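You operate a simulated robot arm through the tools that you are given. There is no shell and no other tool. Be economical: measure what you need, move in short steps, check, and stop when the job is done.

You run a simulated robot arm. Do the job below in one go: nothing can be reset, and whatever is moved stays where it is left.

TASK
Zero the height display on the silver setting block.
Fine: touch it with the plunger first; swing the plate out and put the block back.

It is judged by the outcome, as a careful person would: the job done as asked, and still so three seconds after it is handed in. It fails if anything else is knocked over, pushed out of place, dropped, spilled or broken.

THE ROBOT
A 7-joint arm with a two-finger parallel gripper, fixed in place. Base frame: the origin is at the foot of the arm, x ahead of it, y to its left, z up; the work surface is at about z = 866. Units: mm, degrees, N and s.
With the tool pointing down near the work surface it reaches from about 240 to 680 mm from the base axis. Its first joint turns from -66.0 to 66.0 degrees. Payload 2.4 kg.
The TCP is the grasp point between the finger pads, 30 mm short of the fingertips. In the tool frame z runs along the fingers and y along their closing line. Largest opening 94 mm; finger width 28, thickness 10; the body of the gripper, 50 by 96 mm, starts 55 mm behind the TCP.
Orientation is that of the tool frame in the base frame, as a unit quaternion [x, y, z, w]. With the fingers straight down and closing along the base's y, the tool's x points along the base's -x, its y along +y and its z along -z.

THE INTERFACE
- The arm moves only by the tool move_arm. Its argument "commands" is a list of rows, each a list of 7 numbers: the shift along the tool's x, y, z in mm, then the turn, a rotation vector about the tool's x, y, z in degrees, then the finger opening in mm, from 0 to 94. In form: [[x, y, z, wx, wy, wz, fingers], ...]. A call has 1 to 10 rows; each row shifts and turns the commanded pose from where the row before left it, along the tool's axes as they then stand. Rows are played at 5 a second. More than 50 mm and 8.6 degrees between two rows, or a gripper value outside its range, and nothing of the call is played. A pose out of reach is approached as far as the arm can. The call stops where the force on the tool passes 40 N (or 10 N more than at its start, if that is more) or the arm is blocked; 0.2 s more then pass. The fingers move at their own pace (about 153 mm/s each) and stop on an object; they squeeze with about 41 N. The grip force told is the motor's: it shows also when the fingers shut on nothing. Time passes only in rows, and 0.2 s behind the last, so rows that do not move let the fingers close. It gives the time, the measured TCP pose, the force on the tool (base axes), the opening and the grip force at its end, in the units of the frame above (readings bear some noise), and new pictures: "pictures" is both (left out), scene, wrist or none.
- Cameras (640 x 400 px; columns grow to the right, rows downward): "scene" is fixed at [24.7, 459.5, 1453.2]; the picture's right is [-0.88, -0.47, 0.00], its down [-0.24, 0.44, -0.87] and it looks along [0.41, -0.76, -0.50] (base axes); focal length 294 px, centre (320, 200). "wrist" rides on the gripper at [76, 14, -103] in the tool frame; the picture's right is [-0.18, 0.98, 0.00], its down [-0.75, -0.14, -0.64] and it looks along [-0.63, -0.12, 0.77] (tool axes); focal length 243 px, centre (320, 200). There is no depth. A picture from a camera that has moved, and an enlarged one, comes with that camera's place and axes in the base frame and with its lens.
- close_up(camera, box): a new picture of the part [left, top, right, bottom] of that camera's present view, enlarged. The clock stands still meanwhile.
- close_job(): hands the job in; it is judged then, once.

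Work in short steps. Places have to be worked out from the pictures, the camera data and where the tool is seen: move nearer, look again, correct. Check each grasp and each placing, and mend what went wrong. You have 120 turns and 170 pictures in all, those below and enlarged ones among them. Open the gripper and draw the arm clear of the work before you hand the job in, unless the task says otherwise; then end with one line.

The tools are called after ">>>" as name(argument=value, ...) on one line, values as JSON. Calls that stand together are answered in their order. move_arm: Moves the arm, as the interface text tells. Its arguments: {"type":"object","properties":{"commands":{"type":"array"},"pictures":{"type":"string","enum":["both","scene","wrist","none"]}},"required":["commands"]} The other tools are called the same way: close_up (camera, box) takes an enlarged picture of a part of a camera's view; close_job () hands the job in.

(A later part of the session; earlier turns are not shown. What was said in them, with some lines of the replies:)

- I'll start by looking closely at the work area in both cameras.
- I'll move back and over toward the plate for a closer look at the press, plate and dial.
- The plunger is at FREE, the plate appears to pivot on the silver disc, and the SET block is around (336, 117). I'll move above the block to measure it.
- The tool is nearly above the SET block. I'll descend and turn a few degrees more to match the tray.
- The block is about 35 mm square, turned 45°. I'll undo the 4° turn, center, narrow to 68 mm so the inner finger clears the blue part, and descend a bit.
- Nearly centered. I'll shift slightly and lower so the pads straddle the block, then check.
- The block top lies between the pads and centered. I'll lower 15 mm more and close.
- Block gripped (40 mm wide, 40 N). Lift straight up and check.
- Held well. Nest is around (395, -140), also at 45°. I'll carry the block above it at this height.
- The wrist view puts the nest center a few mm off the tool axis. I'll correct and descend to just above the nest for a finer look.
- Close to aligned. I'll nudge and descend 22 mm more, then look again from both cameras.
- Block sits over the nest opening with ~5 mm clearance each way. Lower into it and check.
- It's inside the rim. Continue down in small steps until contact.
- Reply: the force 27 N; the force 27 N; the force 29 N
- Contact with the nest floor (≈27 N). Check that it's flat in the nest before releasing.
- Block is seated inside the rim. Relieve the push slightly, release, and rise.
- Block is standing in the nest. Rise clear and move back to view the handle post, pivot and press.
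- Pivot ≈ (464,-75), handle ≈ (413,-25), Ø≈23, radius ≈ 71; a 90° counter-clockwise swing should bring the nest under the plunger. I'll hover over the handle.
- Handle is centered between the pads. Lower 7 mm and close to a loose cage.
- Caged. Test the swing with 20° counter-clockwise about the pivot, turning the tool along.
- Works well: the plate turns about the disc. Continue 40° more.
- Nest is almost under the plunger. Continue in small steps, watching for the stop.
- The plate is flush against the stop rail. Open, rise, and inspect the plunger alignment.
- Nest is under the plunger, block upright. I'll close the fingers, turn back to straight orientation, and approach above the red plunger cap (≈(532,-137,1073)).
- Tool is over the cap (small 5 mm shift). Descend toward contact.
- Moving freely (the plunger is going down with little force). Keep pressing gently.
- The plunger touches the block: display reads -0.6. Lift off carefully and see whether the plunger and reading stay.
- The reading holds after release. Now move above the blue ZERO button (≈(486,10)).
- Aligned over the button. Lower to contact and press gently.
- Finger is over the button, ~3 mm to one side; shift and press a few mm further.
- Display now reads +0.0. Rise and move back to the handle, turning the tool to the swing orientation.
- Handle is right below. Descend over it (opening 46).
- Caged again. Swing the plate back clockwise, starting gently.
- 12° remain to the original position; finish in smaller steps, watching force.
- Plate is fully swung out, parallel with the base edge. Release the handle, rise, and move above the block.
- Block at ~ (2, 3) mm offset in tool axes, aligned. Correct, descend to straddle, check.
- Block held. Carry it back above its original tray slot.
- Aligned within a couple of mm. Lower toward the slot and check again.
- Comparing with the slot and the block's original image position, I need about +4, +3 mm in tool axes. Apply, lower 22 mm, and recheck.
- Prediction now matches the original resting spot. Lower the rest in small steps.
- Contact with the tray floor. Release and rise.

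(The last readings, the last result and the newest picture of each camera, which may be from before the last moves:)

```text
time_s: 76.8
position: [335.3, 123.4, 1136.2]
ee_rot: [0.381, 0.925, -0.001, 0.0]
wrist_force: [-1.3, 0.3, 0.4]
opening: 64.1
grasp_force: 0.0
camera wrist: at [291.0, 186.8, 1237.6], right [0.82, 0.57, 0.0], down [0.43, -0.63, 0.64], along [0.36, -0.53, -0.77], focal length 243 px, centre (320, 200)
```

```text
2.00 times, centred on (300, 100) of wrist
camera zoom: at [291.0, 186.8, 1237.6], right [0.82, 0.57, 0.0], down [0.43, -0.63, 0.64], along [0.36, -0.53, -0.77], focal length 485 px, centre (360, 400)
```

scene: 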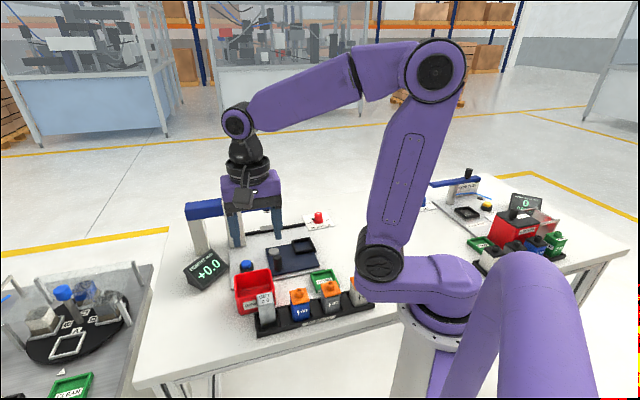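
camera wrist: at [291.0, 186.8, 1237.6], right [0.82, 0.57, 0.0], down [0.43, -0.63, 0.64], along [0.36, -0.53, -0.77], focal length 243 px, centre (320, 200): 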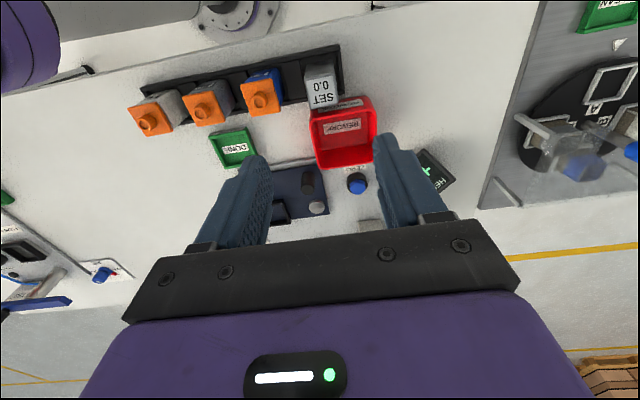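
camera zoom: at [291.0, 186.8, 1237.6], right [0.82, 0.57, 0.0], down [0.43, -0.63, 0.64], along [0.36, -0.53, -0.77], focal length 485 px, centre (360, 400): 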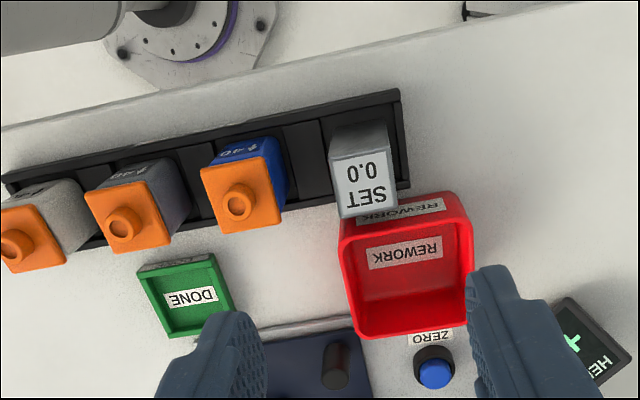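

The block is back in its slot, the plate is out, the display reads +0.0 and the gripper is open. I'll raise the arm further and then hand in.

>>> move_arm(commands=[[0, 0, -45, 0, 0, 0, 90], [0, 0, -45, 0, 0, 0, 90], [0, 0, -30, 0, 0, 0, 90], [0, 0, 0, 0, 0, 0, 90]], pictures="scene")

```text
time_s: 77.8
position: [337.1, 124.7, 1255.7]
ee_rot: [0.382, 0.924, 0.0, 0.001]
wrist_force: [1.7, 0.0, 0.3]
opening: 90.0
grasp_force: 0.1
```

scene: 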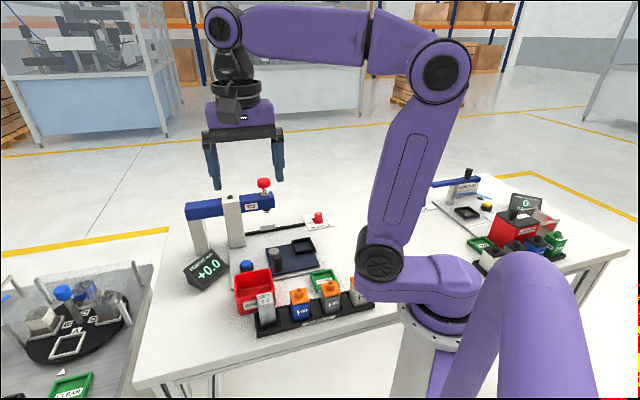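

All is in order and the arm is clear, so I'm handing in.

>>> close_job()

```text
The job is handed in.
```

The height display is zeroed on the silver setting block: it read -0.6 when the plunger touched the block and reads +0.0 after pressing ZERO. The plate is swung out, the block is back in its tray slot, and the arm is clear with the gripper open.
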